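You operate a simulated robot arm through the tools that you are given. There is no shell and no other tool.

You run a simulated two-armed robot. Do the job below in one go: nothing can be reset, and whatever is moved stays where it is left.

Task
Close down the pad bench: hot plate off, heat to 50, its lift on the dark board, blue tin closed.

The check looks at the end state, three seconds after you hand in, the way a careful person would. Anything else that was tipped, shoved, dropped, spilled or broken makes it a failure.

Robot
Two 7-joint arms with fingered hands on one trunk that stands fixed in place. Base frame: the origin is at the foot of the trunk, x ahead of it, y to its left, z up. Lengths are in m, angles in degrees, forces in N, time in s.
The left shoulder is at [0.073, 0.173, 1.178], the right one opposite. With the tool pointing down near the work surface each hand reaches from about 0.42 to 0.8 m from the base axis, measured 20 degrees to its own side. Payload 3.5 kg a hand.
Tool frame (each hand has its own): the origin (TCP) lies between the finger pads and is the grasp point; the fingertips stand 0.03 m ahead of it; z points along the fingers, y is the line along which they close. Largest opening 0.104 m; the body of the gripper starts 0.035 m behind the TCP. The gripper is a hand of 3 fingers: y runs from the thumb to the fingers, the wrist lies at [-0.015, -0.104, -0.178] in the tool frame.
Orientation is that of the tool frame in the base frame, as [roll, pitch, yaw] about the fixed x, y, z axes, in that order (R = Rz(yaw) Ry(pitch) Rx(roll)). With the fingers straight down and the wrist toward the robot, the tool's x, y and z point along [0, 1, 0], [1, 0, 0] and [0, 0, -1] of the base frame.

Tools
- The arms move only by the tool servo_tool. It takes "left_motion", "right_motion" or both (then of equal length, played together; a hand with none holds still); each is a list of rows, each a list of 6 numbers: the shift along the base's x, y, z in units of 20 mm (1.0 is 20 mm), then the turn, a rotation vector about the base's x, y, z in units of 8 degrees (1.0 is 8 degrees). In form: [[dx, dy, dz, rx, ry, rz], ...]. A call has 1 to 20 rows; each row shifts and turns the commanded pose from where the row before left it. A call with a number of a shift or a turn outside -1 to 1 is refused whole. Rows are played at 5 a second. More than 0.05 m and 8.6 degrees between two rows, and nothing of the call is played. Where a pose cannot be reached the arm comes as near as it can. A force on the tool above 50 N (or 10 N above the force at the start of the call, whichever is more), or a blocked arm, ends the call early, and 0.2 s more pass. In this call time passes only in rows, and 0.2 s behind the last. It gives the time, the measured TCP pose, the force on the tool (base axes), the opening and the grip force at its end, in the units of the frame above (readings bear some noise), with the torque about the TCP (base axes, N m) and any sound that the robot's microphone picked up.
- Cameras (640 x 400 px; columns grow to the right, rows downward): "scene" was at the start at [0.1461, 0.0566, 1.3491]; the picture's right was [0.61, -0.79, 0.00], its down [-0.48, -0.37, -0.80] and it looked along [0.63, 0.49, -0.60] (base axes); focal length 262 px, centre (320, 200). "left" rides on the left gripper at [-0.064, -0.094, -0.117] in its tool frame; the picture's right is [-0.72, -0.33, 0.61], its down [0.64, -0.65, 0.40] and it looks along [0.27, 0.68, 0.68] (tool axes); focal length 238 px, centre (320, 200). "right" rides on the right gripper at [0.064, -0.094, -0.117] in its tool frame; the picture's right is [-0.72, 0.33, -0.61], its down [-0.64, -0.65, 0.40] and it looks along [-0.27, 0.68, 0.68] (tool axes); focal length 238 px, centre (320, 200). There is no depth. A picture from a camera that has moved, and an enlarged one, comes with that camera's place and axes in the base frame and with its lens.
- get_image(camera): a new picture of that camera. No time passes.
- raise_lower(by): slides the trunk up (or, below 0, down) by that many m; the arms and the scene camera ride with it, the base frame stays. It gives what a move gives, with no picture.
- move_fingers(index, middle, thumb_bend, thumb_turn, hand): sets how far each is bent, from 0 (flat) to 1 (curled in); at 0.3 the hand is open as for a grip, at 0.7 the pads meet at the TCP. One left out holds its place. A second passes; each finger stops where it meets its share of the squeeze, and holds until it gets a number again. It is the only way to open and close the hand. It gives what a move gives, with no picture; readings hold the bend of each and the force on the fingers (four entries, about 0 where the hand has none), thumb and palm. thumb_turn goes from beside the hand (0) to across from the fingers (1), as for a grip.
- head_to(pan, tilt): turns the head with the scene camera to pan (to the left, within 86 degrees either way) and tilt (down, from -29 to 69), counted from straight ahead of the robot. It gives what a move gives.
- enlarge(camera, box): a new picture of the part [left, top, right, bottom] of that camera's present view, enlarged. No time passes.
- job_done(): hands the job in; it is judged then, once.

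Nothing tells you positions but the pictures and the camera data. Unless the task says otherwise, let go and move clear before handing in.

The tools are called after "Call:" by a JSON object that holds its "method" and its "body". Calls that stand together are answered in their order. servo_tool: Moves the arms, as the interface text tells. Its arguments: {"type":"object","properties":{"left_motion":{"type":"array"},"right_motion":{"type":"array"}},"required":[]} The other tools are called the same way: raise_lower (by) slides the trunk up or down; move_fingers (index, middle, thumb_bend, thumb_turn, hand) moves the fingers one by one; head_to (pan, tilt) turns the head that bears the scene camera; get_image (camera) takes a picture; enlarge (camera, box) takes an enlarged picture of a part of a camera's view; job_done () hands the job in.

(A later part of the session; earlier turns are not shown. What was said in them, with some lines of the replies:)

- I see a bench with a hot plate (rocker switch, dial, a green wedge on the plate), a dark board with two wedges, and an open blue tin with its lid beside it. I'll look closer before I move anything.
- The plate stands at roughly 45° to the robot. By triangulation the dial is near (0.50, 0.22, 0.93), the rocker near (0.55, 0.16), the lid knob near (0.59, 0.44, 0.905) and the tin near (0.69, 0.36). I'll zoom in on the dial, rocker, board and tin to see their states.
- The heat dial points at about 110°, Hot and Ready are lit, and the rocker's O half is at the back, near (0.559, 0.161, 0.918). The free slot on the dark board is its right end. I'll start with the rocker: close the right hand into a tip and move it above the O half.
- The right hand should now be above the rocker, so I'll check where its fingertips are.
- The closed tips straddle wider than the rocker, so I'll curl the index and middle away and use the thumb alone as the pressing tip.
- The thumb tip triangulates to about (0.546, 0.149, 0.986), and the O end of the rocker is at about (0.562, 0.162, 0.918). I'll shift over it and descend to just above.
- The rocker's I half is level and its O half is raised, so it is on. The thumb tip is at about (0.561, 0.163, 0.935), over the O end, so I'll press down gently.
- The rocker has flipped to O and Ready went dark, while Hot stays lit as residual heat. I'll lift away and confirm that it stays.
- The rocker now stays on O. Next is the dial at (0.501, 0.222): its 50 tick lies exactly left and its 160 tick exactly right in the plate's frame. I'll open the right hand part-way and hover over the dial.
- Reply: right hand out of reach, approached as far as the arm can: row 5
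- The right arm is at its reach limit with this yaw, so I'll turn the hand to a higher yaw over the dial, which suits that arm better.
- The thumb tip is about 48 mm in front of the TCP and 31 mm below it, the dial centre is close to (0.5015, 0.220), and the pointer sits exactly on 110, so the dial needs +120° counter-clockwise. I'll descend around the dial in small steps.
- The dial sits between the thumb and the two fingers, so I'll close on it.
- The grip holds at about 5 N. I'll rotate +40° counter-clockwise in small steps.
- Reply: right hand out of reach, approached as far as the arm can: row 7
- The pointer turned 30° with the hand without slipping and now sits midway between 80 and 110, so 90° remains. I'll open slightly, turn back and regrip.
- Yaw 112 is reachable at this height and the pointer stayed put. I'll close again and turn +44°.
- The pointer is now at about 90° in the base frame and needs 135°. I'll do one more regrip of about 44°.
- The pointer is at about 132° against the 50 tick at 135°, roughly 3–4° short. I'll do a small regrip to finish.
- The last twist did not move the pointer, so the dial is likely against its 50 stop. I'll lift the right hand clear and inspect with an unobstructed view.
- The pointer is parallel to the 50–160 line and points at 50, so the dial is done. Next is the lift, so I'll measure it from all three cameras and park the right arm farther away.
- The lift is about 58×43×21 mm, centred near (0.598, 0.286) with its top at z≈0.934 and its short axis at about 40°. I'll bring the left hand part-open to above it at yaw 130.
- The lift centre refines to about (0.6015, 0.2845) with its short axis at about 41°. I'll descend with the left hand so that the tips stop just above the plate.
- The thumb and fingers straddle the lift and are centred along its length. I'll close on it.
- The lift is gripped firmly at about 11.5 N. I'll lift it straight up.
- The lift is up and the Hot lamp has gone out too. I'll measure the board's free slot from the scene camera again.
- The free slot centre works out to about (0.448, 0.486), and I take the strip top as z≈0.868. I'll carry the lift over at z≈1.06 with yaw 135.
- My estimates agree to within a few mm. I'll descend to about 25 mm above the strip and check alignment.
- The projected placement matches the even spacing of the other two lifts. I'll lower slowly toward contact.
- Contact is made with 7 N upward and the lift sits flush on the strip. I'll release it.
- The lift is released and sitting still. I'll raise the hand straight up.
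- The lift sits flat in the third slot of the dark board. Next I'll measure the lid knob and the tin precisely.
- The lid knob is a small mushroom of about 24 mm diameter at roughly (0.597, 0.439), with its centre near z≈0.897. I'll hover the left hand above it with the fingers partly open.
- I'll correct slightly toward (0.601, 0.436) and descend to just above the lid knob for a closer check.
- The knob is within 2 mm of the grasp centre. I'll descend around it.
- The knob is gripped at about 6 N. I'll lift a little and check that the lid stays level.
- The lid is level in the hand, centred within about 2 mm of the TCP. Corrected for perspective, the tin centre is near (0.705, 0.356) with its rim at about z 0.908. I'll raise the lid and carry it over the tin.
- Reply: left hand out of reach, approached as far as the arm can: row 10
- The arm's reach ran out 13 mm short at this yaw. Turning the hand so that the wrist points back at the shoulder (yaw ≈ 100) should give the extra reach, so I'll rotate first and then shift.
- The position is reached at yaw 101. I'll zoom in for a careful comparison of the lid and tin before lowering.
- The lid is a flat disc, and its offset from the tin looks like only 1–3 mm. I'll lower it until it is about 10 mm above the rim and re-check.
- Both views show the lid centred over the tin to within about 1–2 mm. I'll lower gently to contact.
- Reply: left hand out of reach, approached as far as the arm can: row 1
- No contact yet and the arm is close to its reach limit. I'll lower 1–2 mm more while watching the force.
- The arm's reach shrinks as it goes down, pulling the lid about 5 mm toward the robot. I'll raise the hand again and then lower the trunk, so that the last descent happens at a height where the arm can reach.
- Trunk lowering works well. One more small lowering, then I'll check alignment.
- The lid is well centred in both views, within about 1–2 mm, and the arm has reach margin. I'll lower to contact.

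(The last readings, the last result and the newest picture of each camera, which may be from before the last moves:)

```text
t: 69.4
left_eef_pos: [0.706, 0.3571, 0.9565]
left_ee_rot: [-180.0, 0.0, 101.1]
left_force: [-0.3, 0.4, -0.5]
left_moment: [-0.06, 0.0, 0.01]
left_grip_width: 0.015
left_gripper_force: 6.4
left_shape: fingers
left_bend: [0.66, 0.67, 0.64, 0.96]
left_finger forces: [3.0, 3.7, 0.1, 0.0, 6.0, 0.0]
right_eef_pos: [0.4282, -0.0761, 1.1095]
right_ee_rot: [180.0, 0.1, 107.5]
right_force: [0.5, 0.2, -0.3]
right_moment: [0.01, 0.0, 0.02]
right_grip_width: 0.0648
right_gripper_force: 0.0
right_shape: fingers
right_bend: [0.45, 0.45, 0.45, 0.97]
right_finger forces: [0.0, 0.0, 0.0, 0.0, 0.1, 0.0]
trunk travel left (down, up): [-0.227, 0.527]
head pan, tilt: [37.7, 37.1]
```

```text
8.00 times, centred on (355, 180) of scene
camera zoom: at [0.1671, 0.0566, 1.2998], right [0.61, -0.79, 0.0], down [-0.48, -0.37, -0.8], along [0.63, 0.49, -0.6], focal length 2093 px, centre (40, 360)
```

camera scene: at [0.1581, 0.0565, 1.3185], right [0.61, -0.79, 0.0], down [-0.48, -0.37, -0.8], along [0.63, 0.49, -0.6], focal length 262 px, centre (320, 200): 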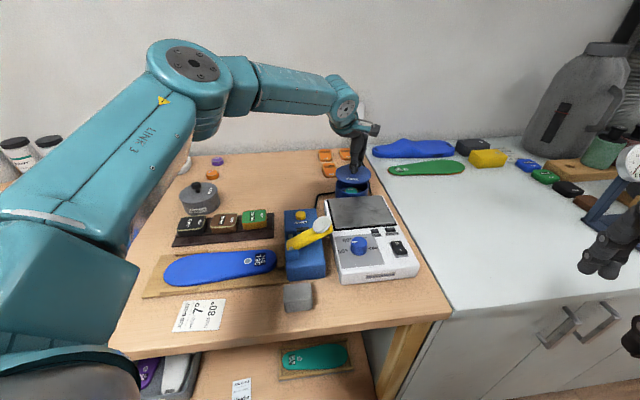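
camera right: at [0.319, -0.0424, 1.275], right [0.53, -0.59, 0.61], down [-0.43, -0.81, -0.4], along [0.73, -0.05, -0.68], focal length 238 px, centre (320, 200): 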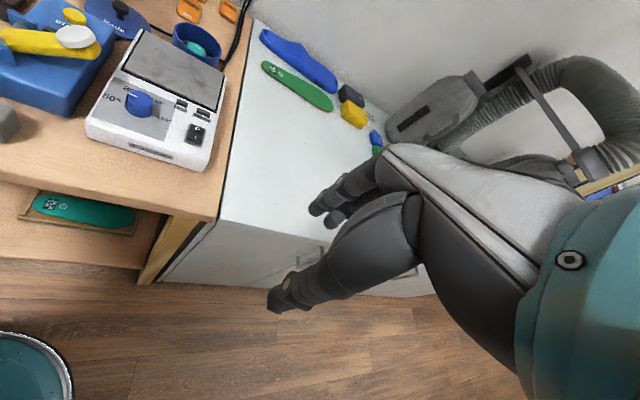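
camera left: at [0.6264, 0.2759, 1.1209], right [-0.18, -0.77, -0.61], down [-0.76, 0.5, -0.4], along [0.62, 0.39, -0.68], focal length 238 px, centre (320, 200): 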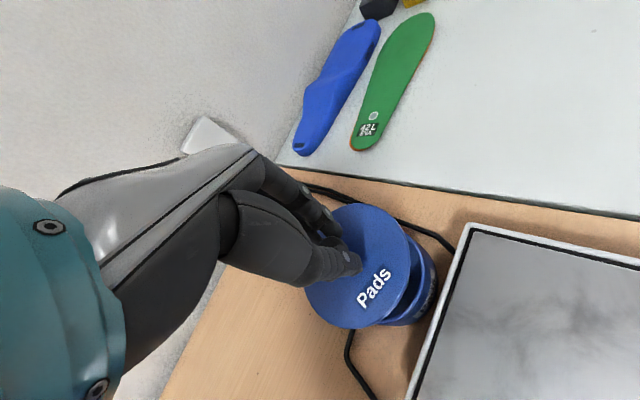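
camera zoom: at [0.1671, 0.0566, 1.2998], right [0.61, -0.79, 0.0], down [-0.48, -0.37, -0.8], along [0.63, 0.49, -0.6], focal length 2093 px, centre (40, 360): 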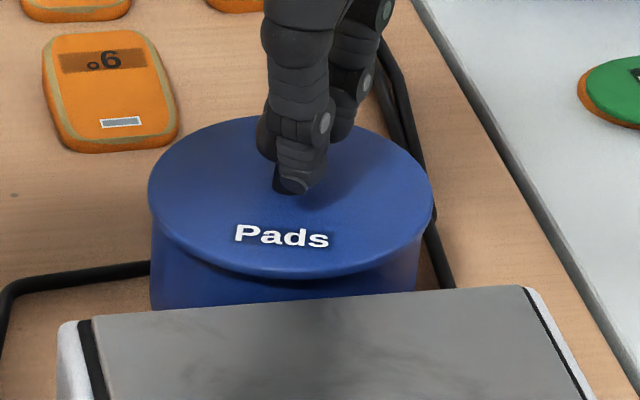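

Call:
{"method": "servo_tool", "body": {"left_motion": [[0, 0, -0.08, 0, 0, 0]]}}

Call:
{"method": "servo_tool", "body": {"left_motion": [[0, 0, -0.08, 0, 0, 0]]}}

Call:
{"method": "enlarge", "body": {"camera": "right", "box": [155, 0, 255, 62]}}

Call:
{"method": "enlarge", "body": {"camera": "scene", "box": [315, 155, 395, 205]}}

```text
t: 69.8
left_eef_pos: [0.705, 0.3566, 0.9555]
left_ee_rot: [180.0, -0.1, 101.1]
left_force: [-0.2, 0.5, -0.9]
left_moment: [0.02, 0.02, 0.02]
left_grip_width: 0.0145
left_gripper_force: 6.1
left_shape: fingers
left_bend: [0.66, 0.67, 0.64, 0.96]
left_finger forces: [2.8, 3.8, 0.0, 0.1, 6.1, 0.0]
right_eef_pos: [0.4293, -0.0756, 1.1073]
right_ee_rot: [-180.0, 0.0, 107.4]
right_force: [0.2, 0.3, 0.4]
right_moment: [0.02, -0.02, -0.02]
right_grip_width: 0.0646
right_gripper_force: 0.0
right_shape: fingers
right_bend: [0.45, 0.45, 0.45, 0.97]
right_finger forces: [0.1, 0.0, 0.1, 0.1, 0.0, 0.0]
trunk travel left (down, up): [-0.227, 0.527]
head pan, tilt: [37.7, 37.1]
```

```text
t: 70.2
left_eef_pos: [0.7066, 0.3571, 0.9539]
left_ee_rot: [179.9, 0.0, 101.1]
left_force: [0.9, 1.3, 1.2]
left_moment: [0.01, 0.04, -0.02]
left_grip_width: 0.0145
left_gripper_force: 6.4
left_shape: fingers
left_bend: [0.66, 0.67, 0.65, 0.96]
left_finger forces: [3.3, 4.2, 0.0, 0.0, 6.0, 0.0]
right_eef_pos: [0.4278, -0.0752, 1.1091]
right_ee_rot: [180.0, 0.0, 107.4]
right_force: [0.9, 0.2, -0.8]
right_moment: [-0.03, 0.01, 0.01]
right_grip_width: 0.0646
right_gripper_force: 0.1
right_shape: fingers
right_bend: [0.45, 0.45, 0.45, 0.97]
right_finger forces: [0.0, 0.1, 0.0, 0.1, 0.1, 0.1]
trunk travel left (down, up): [-0.227, 0.527]
head pan, tilt: [37.7, 37.1]
```

```text
6.40 times, centred on (205, 31) of right
camera zoom: at [0.319, -0.043, 1.227], right [0.53, -0.59, 0.61], down [-0.43, -0.81, -0.4], along [0.73, -0.05, -0.68], focal length 1525 px, centre (1056, 1282)
```

zoom: 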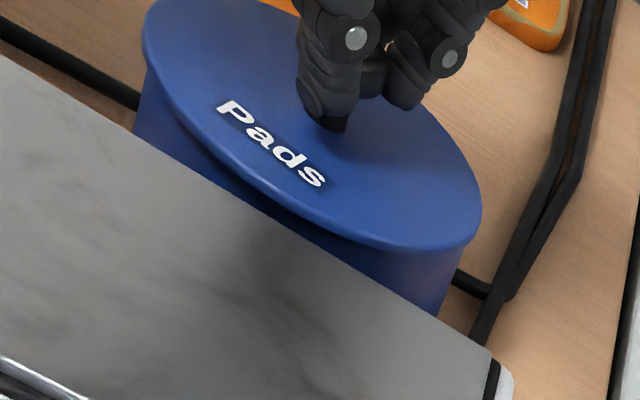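

```text
8.00 times, centred on (355, 180) of scene
camera zoom: at [0.167, 0.0566, 1.2999], right [0.61, -0.79, 0.0], down [-0.48, -0.37, -0.8], along [0.63, 0.49, -0.6], focal length 2093 px, centre (40, 360)
```

zoom: 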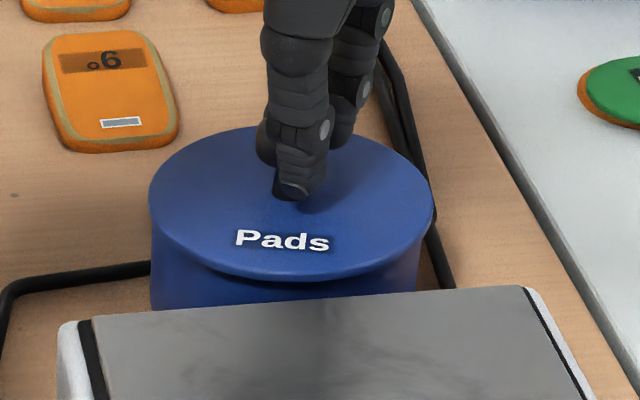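

Call:
{"method": "servo_tool", "body": {"left_motion": [[0, 0, -0.06, 0, 0, 0]]}}

Call:
{"method": "enlarge", "body": {"camera": "scene", "box": [315, 155, 395, 205]}}

Call:
{"method": "enlarge", "body": {"camera": "left", "box": [300, 190, 440, 340]}}

```text
t: 70.6
left_eef_pos: [0.706, 0.3565, 0.9534]
left_ee_rot: [180.0, 0.1, 101.1]
left_force: [2.7, 2.0, 2.9]
left_moment: [-0.01, -0.02, 0.01]
left_grip_width: 0.0145
left_gripper_force: 7.0
left_shape: fingers
left_bend: [0.66, 0.67, 0.65, 0.96]
left_finger forces: [3.9, 4.7, 0.0, 0.0, 6.0, 0.0]
right_eef_pos: [0.4285, -0.0755, 1.1084]
right_ee_rot: [-180.0, 0.0, 107.4]
right_force: [0.1, 0.5, -0.6]
right_moment: [-0.02, 0.02, 0.02]
right_grip_width: 0.0646
right_gripper_force: 0.1
right_shape: fingers
right_bend: [0.45, 0.45, 0.45, 0.97]
right_finger forces: [0.0, 0.1, 0.0, 0.0, 0.0, 0.0]
trunk travel left (down, up): [-0.227, 0.527]
head pan, tilt: [37.7, 37.1]
```

```text
8.00 times, centred on (355, 180) of scene
camera zoom: at [0.1668, 0.0565, 1.2999], right [0.61, -0.79, 0.0], down [-0.48, -0.37, -0.8], along [0.63, 0.49, -0.6], focal length 2093 px, centre (40, 360)
```

zoom: 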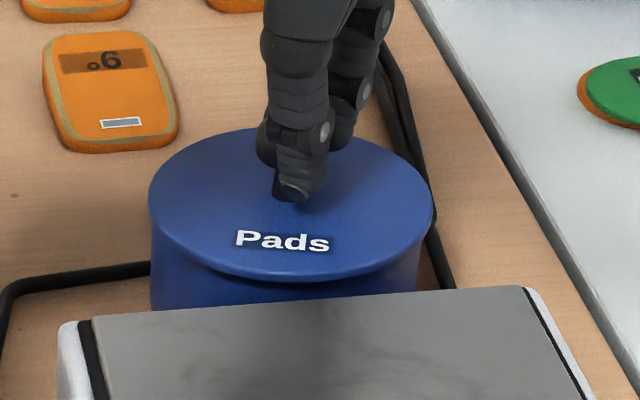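

```text
2.67 times, centred on (370, 265) of left
camera zoom: at [0.6269, 0.2763, 1.07], right [-0.18, -0.77, -0.61], down [-0.76, 0.5, -0.41], along [0.62, 0.39, -0.68], focal length 636 px, centre (187, 27)
```

zoom: 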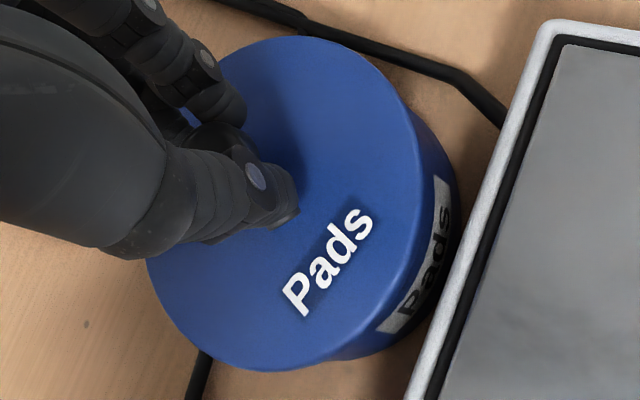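

There is light contact with a sideways push toward +x/+y, so I'll ease 1 mm that way and continue down gently.

Call:
{"method": "servo_tool", "body": {"left_motion": [[0.05, 0.04, 0, 0, 0, 0]]}}

Call:
{"method": "servo_tool", "body": {"left_motion": [[0, 0, -0.06, 0, 0, 0]]}}

Call:
{"method": "enlarge", "body": {"camera": "scene", "box": [315, 155, 395, 205]}}

Call:
{"method": "enlarge", "body": {"camera": "right", "box": [155, 0, 255, 62]}}

```text
t: 71.0
left_eef_pos: [0.7068, 0.3572, 0.9534]
left_ee_rot: [180.0, -0.1, 101.1]
left_force: [1.0, 0.8, 1.1]
left_moment: [0.0, 0.02, 0.04]
left_grip_width: 0.0144
left_gripper_force: 6.4
left_shape: fingers
left_bend: [0.66, 0.67, 0.65, 0.96]
left_finger forces: [3.3, 4.3, 0.1, 0.0, 6.3, 0.0]
right_eef_pos: [0.4285, -0.0768, 1.109]
right_ee_rot: [-179.9, 0.0, 107.5]
right_force: [0.3, -0.2, -0.1]
right_moment: [0.01, 0.0, -0.04]
right_grip_width: 0.0646
right_gripper_force: 0.0
right_shape: fingers
right_bend: [0.45, 0.45, 0.45, 0.97]
right_finger forces: [0.0, 0.1, 0.0, 0.0, 0.0, 0.0]
trunk travel left (down, up): [-0.227, 0.527]
head pan, tilt: [37.7, 37.1]
```

```text
t: 71.4
left_eef_pos: [0.7071, 0.3579, 0.9511]
left_ee_rot: [179.9, 0.0, 101.1]
left_force: [1.1, 0.5, 3.2]
left_moment: [-0.01, -0.05, 0.0]
left_grip_width: 0.0147
left_gripper_force: 7.8
left_shape: fingers
left_bend: [0.66, 0.67, 0.65, 0.96]
left_finger forces: [3.8, 4.9, 0.1, 0.1, 6.1, 0.0]
right_eef_pos: [0.4294, -0.0767, 1.1086]
right_ee_rot: [-179.9, 0.0, 107.4]
right_force: [-0.1, -0.4, -0.5]
right_moment: [0.0, 0.02, 0.0]
right_grip_width: 0.0642
right_gripper_force: 0.0
right_shape: fingers
right_bend: [0.45, 0.45, 0.45, 0.97]
right_finger forces: [0.0, 0.1, 0.0, 0.1, 0.1, 0.0]
trunk travel left (down, up): [-0.227, 0.527]
head pan, tilt: [37.7, 37.1]
heard: snap
```

```text
8.00 times, centred on (355, 180) of scene
camera zoom: at [0.1668, 0.0564, 1.2999], right [0.61, -0.79, 0.0], down [-0.48, -0.37, -0.8], along [0.63, 0.49, -0.6], focal length 2093 px, centre (40, 360)
```

zoom: 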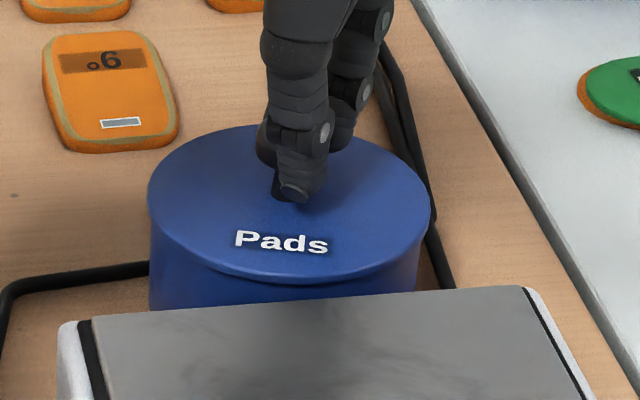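

```text
6.40 times, centred on (205, 31) of right
camera zoom: at [0.3189, -0.0432, 1.227], right [0.53, -0.59, 0.61], down [-0.43, -0.81, -0.4], along [0.73, -0.05, -0.68], focal length 1525 px, centre (1056, 1282)
```

zoom: 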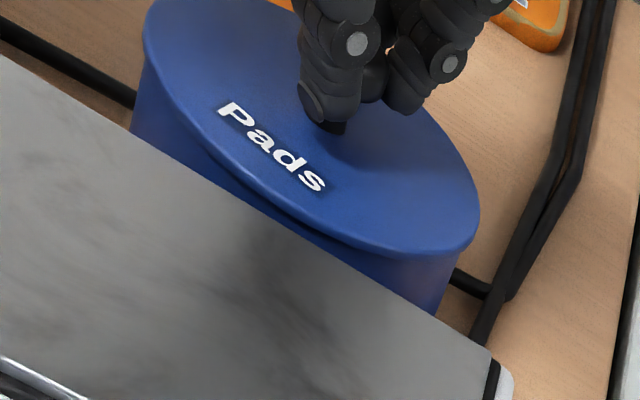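

I heard a snap, so the lid has seated, and it looks centred on the tin. I'll release it gently and raise straight up.

Call:
{"method": "move_fingers", "body": {"hand": "left", "index": 0.49, "middle": 0.49, "thumb_bend": 0.49}}

Call:
{"method": "enlarge", "body": {"camera": "left", "box": [280, 190, 440, 340]}}

Call:
{"method": "enlarge", "body": {"camera": "scene", "box": [315, 155, 395, 205]}}

Call:
{"method": "enlarge", "body": {"camera": "right", "box": [155, 0, 255, 62]}}

```text
t: 72.4
left_eef_pos: [0.7068, 0.3582, 0.9518]
left_ee_rot: [180.0, 0.1, 101.1]
left_force: [0.2, -0.5, -0.5]
left_moment: [-0.01, -0.03, -0.01]
left_grip_width: 0.0541
left_gripper_force: 0.1
left_shape: fingers
left_bend: [0.49, 0.49, 0.49, 0.97]
left_finger forces: [0.0, 0.0, 0.0, 0.0, 0.0, 0.1]
right_eef_pos: [0.4279, -0.0756, 1.1084]
right_ee_rot: [180.0, 0.0, 107.4]
right_force: [-0.6, -1.0, 0.0]
right_moment: [0.01, -0.02, 0.0]
right_grip_width: 0.0644
right_gripper_force: 0.0
right_shape: fingers
right_bend: [0.45, 0.45, 0.45, 0.97]
right_finger forces: [0.0, 0.0, 0.0, 0.0, 0.0, 0.0]
trunk travel left (down, up): [-0.227, 0.527]
head pan, tilt: [37.7, 37.1]
```

```text
2.67 times, centred on (360, 265) of left
camera zoom: at [0.6282, 0.2772, 1.0683], right [-0.18, -0.77, -0.61], down [-0.76, 0.5, -0.4], along [0.62, 0.39, -0.68], focal length 636 px, centre (213, 27)
```

zoom: 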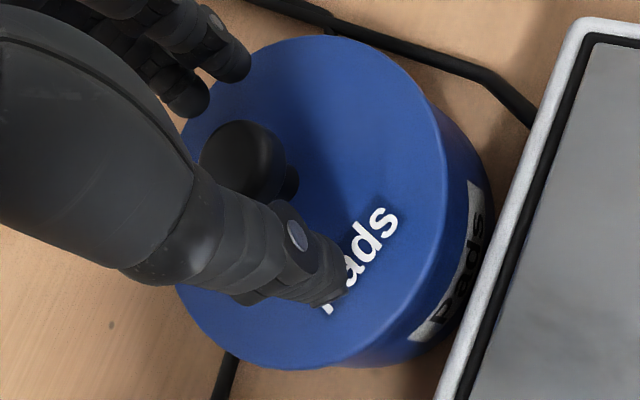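

```text
8.00 times, centred on (355, 180) of scene
camera zoom: at [0.167, 0.0566, 1.2998], right [0.61, -0.79, 0.0], down [-0.48, -0.37, -0.8], along [0.63, 0.49, -0.6], focal length 2093 px, centre (40, 360)
```

zoom: 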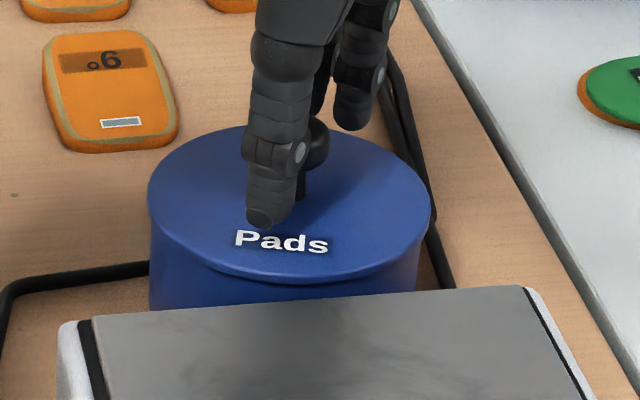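

```text
6.40 times, centred on (205, 31) of right
camera zoom: at [0.3191, -0.043, 1.2269], right [0.53, -0.59, 0.61], down [-0.43, -0.81, -0.4], along [0.73, -0.05, -0.68], focal length 1525 px, centre (1056, 1282)
```

zoom: 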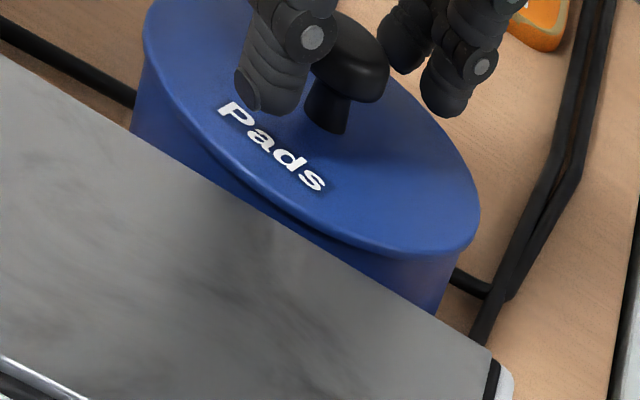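

The lid stays seated. I'll raise the hand straight up and then move it back clear.

Call:
{"method": "servo_tool", "body": {"left_motion": [[0, 0, 0.5, 0, 0, 0], [0, 0, 0.8, 0, 0, 0], [0, 0, 1, 0, 0, 0], [0, 0, 1, 0, 0, 0], [0, 0, 1, 0, 0, 0], [-0.4, 0.1, 1, 0, 0, 0], [-0.8, 0.2, 0.8, 0, 0, 0], [-1, 0.3, 0.5, 0, 0, 0], [-1, 0.3, 0.3, 0, 0, 0], [-1, 0.3, 0, 0, 0, 0], [-1, 0.3, 0, 0, 0, 0], [-1, 0.3, 0, 0, 0, 0], [-1, 0.3, 0, 0, 0, 0], [-1, 0.3, 0, 0, 0, 0], [-1, 0.3, 0, 0, 0, 0]]}}

Call:
{"method": "get_image", "body": {"camera": "scene"}}

Call:
{"method": "get_image", "body": {"camera": "left"}}

Call:
{"method": "enlarge", "body": {"camera": "scene", "box": [290, 150, 430, 290]}}

Call:
{"method": "enlarge", "body": {"camera": "right", "box": [60, 0, 260, 120]}}

```text
t: 75.6
left_eef_pos: [0.5229, 0.4123, 1.0904]
left_ee_rot: [179.9, 0.1, 101.1]
left_force: [0.7, -0.2, -0.2]
left_moment: [0.02, -0.01, -0.01]
left_grip_width: 0.0541
left_gripper_force: 0.1
left_shape: fingers
left_bend: [0.49, 0.49, 0.49, 0.97]
left_finger forces: [0.0, 0.0, 0.1, 0.0, 0.0, 0.0]
right_eef_pos: [0.4281, -0.0763, 1.1086]
right_ee_rot: [-180.0, 0.0, 107.3]
right_force: [-0.9, -0.5, 0.1]
right_moment: [-0.03, -0.01, -0.01]
right_grip_width: 0.0646
right_gripper_force: 0.0
right_shape: fingers
right_bend: [0.45, 0.45, 0.45, 0.97]
right_finger forces: [0.1, 0.0, 0.0, 0.0, 0.1, 0.0]
trunk travel left (down, up): [-0.227, 0.527]
head pan, tilt: [37.7, 37.1]
```

```text
taken
camera scene: at [0.1667, 0.0567, 1.2999], right [0.61, -0.79, 0.0], down [-0.48, -0.37, -0.8], along [0.63, 0.49, -0.6], focal length 262 px, centre (320, 200)
```

scene: 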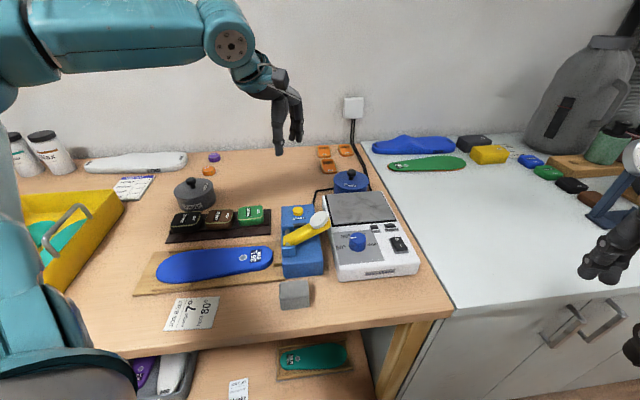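

```text
taken
camera left: at [0.4439, 0.3312, 1.2067], right [-0.18, -0.77, -0.61], down [-0.76, 0.5, -0.4], along [0.62, 0.39, -0.68], focal length 238 px, centre (320, 200)
```

left: 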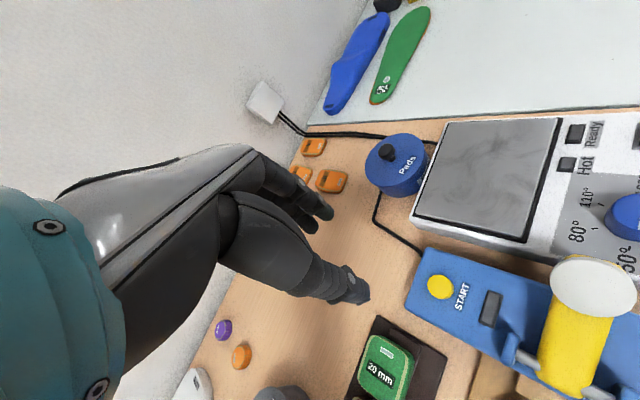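

```text
2.86 times, centred on (360, 220) of scene
camera zoom: at [0.1667, 0.0567, 1.2999], right [0.61, -0.79, 0.0], down [-0.48, -0.37, -0.8], along [0.63, 0.49, -0.6], focal length 748 px, centre (206, 143)
```

zoom: 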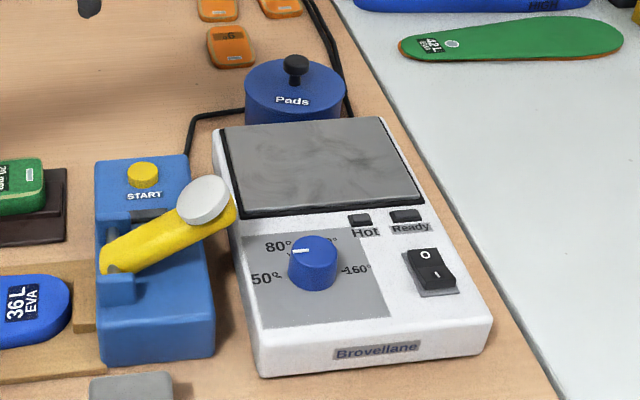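

```text
3.20 times, centred on (160, 60) of right
camera zoom: at [0.3187, -0.0429, 1.2271], right [0.53, -0.59, 0.61], down [-0.43, -0.81, -0.4], along [0.73, -0.05, -0.68], focal length 763 px, centre (832, 648)
```

zoom: 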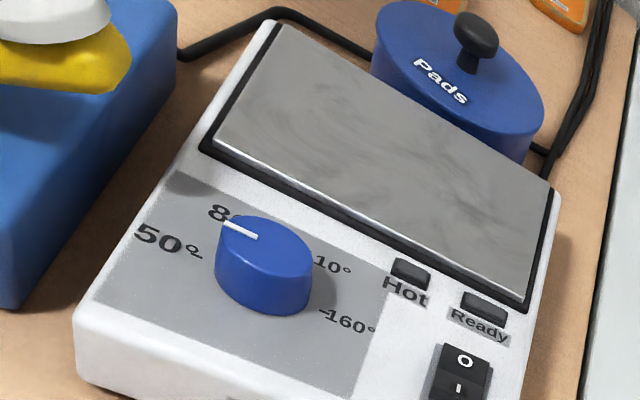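

Everything looks in place. I'll take a final close look at the dial, tin and board before handing in.

Call:
{"method": "enlarge", "body": {"camera": "scene", "box": [325, 215, 405, 265]}}

Call:
{"method": "enlarge", "body": {"camera": "left", "box": [340, 110, 460, 210]}}

Call:
{"method": "enlarge", "body": {"camera": "scene", "box": [150, 170, 300, 300]}}

Call:
{"method": "enlarge", "body": {"camera": "right", "box": [90, 60, 210, 130]}}

```text
8.00 times, centred on (365, 240) of scene
camera zoom: at [0.1667, 0.0567, 1.2999], right [0.61, -0.79, 0.0], down [-0.48, -0.37, -0.8], along [0.63, 0.49, -0.6], focal length 2093 px, centre (-40, -120)
```

zoom: 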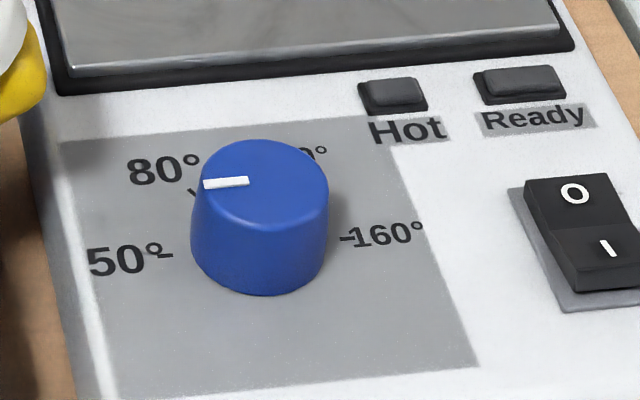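

```text
4.00 times, centred on (400, 160) of left
camera zoom: at [0.4439, 0.3312, 1.2067], right [-0.18, -0.77, -0.61], down [-0.76, 0.5, -0.4], along [0.62, 0.39, -0.68], focal length 953 px, centre (0, 360)
```

zoom: 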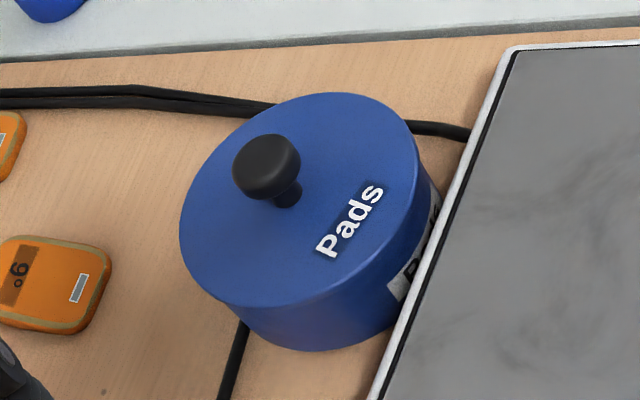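

```text
3.08 times, centred on (225, 235) of scene
camera zoom: at [0.1667, 0.0567, 1.2999], right [0.61, -0.79, 0.0], down [-0.48, -0.37, -0.8], along [0.63, 0.49, -0.6], focal length 805 px, centre (612, 92)
```

zoom: 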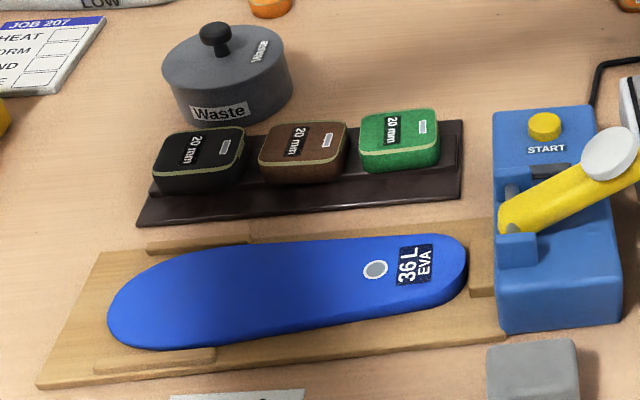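

```text
5.33 times, centred on (150, 95) of right
camera zoom: at [0.3187, -0.0429, 1.2271], right [0.53, -0.59, 0.61], down [-0.43, -0.81, -0.4], along [0.73, -0.05, -0.68], focal length 1271 px, centre (1227, 760)
```

zoom: 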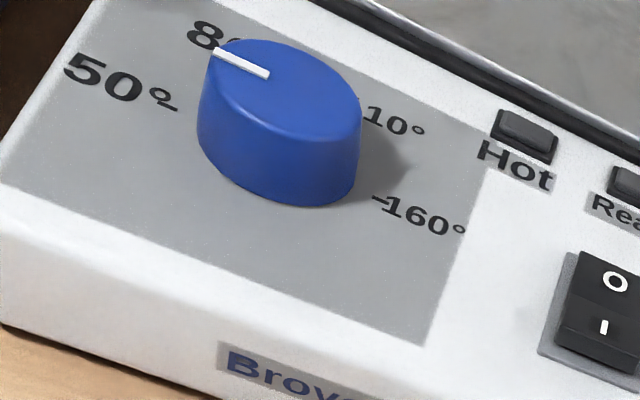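

The final check holds up: rocker on O, pointer parallel to the 50 tick, green lift flat on the dark board, lid snapped on the tin. I'll pull the left hand a bit farther back so it's well clear.

Call:
{"method": "servo_tool", "body": {"left_motion": [[-0.6, 0.2, 0.6, 0, 0, 0], [-0.8, 0.3, 0.6, 0, 0, 0], [-0.9, 0.3, 0.5, 0, 0, 0], [-0.9, 0.3, 0.5, 0, 0, 0], [-0.9, 0.3, 0.5, 0, 0, 0], [-0.9, 0.3, 0.3, 0, 0, 0], [-0.9, 0.3, 0, 0, 0, 0]]}}

Call:
{"method": "get_image", "body": {"camera": "scene"}}

```text
t: 77.2
left_eef_pos: [0.4047, 0.4514, 1.1495]
left_ee_rot: [-179.9, 0.0, 101.0]
left_force: [-0.3, -0.7, 0.1]
left_moment: [-0.03, -0.01, -0.01]
left_grip_width: 0.0541
left_gripper_force: 0.1
left_shape: fingers
left_bend: [0.49, 0.49, 0.49, 0.97]
left_finger forces: [0.0, 0.0, 0.0, 0.0, 0.0, 0.1]
right_eef_pos: [0.4282, -0.0748, 1.1078]
right_ee_rot: [-179.9, 0.0, 107.4]
right_force: [0.1, 0.3, -0.5]
right_moment: [0.01, -0.01, 0.02]
right_grip_width: 0.0646
right_gripper_force: 0.1
right_shape: fingers
right_bend: [0.45, 0.45, 0.45, 0.97]
right_finger forces: [0.1, 0.0, 0.0, 0.0, 0.0, 0.1]
trunk travel left (down, up): [-0.227, 0.527]
head pan, tilt: [37.7, 37.1]
```

```text
taken
camera scene: at [0.1674, 0.0569, 1.2997], right [0.61, -0.79, 0.0], down [-0.48, -0.37, -0.8], along [0.63, 0.49, -0.6], focal length 262 px, centre (320, 200)
```

scene: 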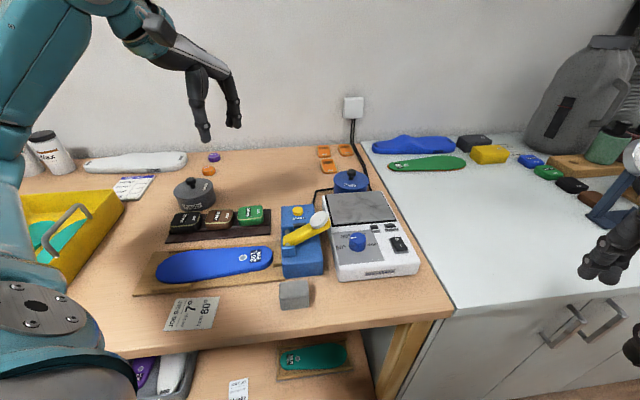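

Both hands are clear and nothing else on the bench looks disturbed. All four parts are done, so I'm handing in.

Call:
{"method": "job_done", "body": {}}

```text
The job is handed in.
```

The pad bench is closed down and handed in; I haven't seen the check's verdict.

- **Hot plate:** the rocker is pressed to O and stays there. The Ready light went out at once, and the Hot light followed as the plate cooled.
- **Heat:** the dial moved from 110 to 50. The pointer lines up with the 50 mark to within about 2°. A last small twist did not move it further, so it is probably against its stop.
- **Lift:** the green lift from the plate lies flat in the free place on the dark board, next to the black and brown ones.
- **Blue tin:** its lid is on and centred. I heard it snap shut.

Both hands let go and are clear of the bench. Nothing else was knocked or moved in the last pictures. I lowered the trunk by about 5 cm to reach the tin and left it there.
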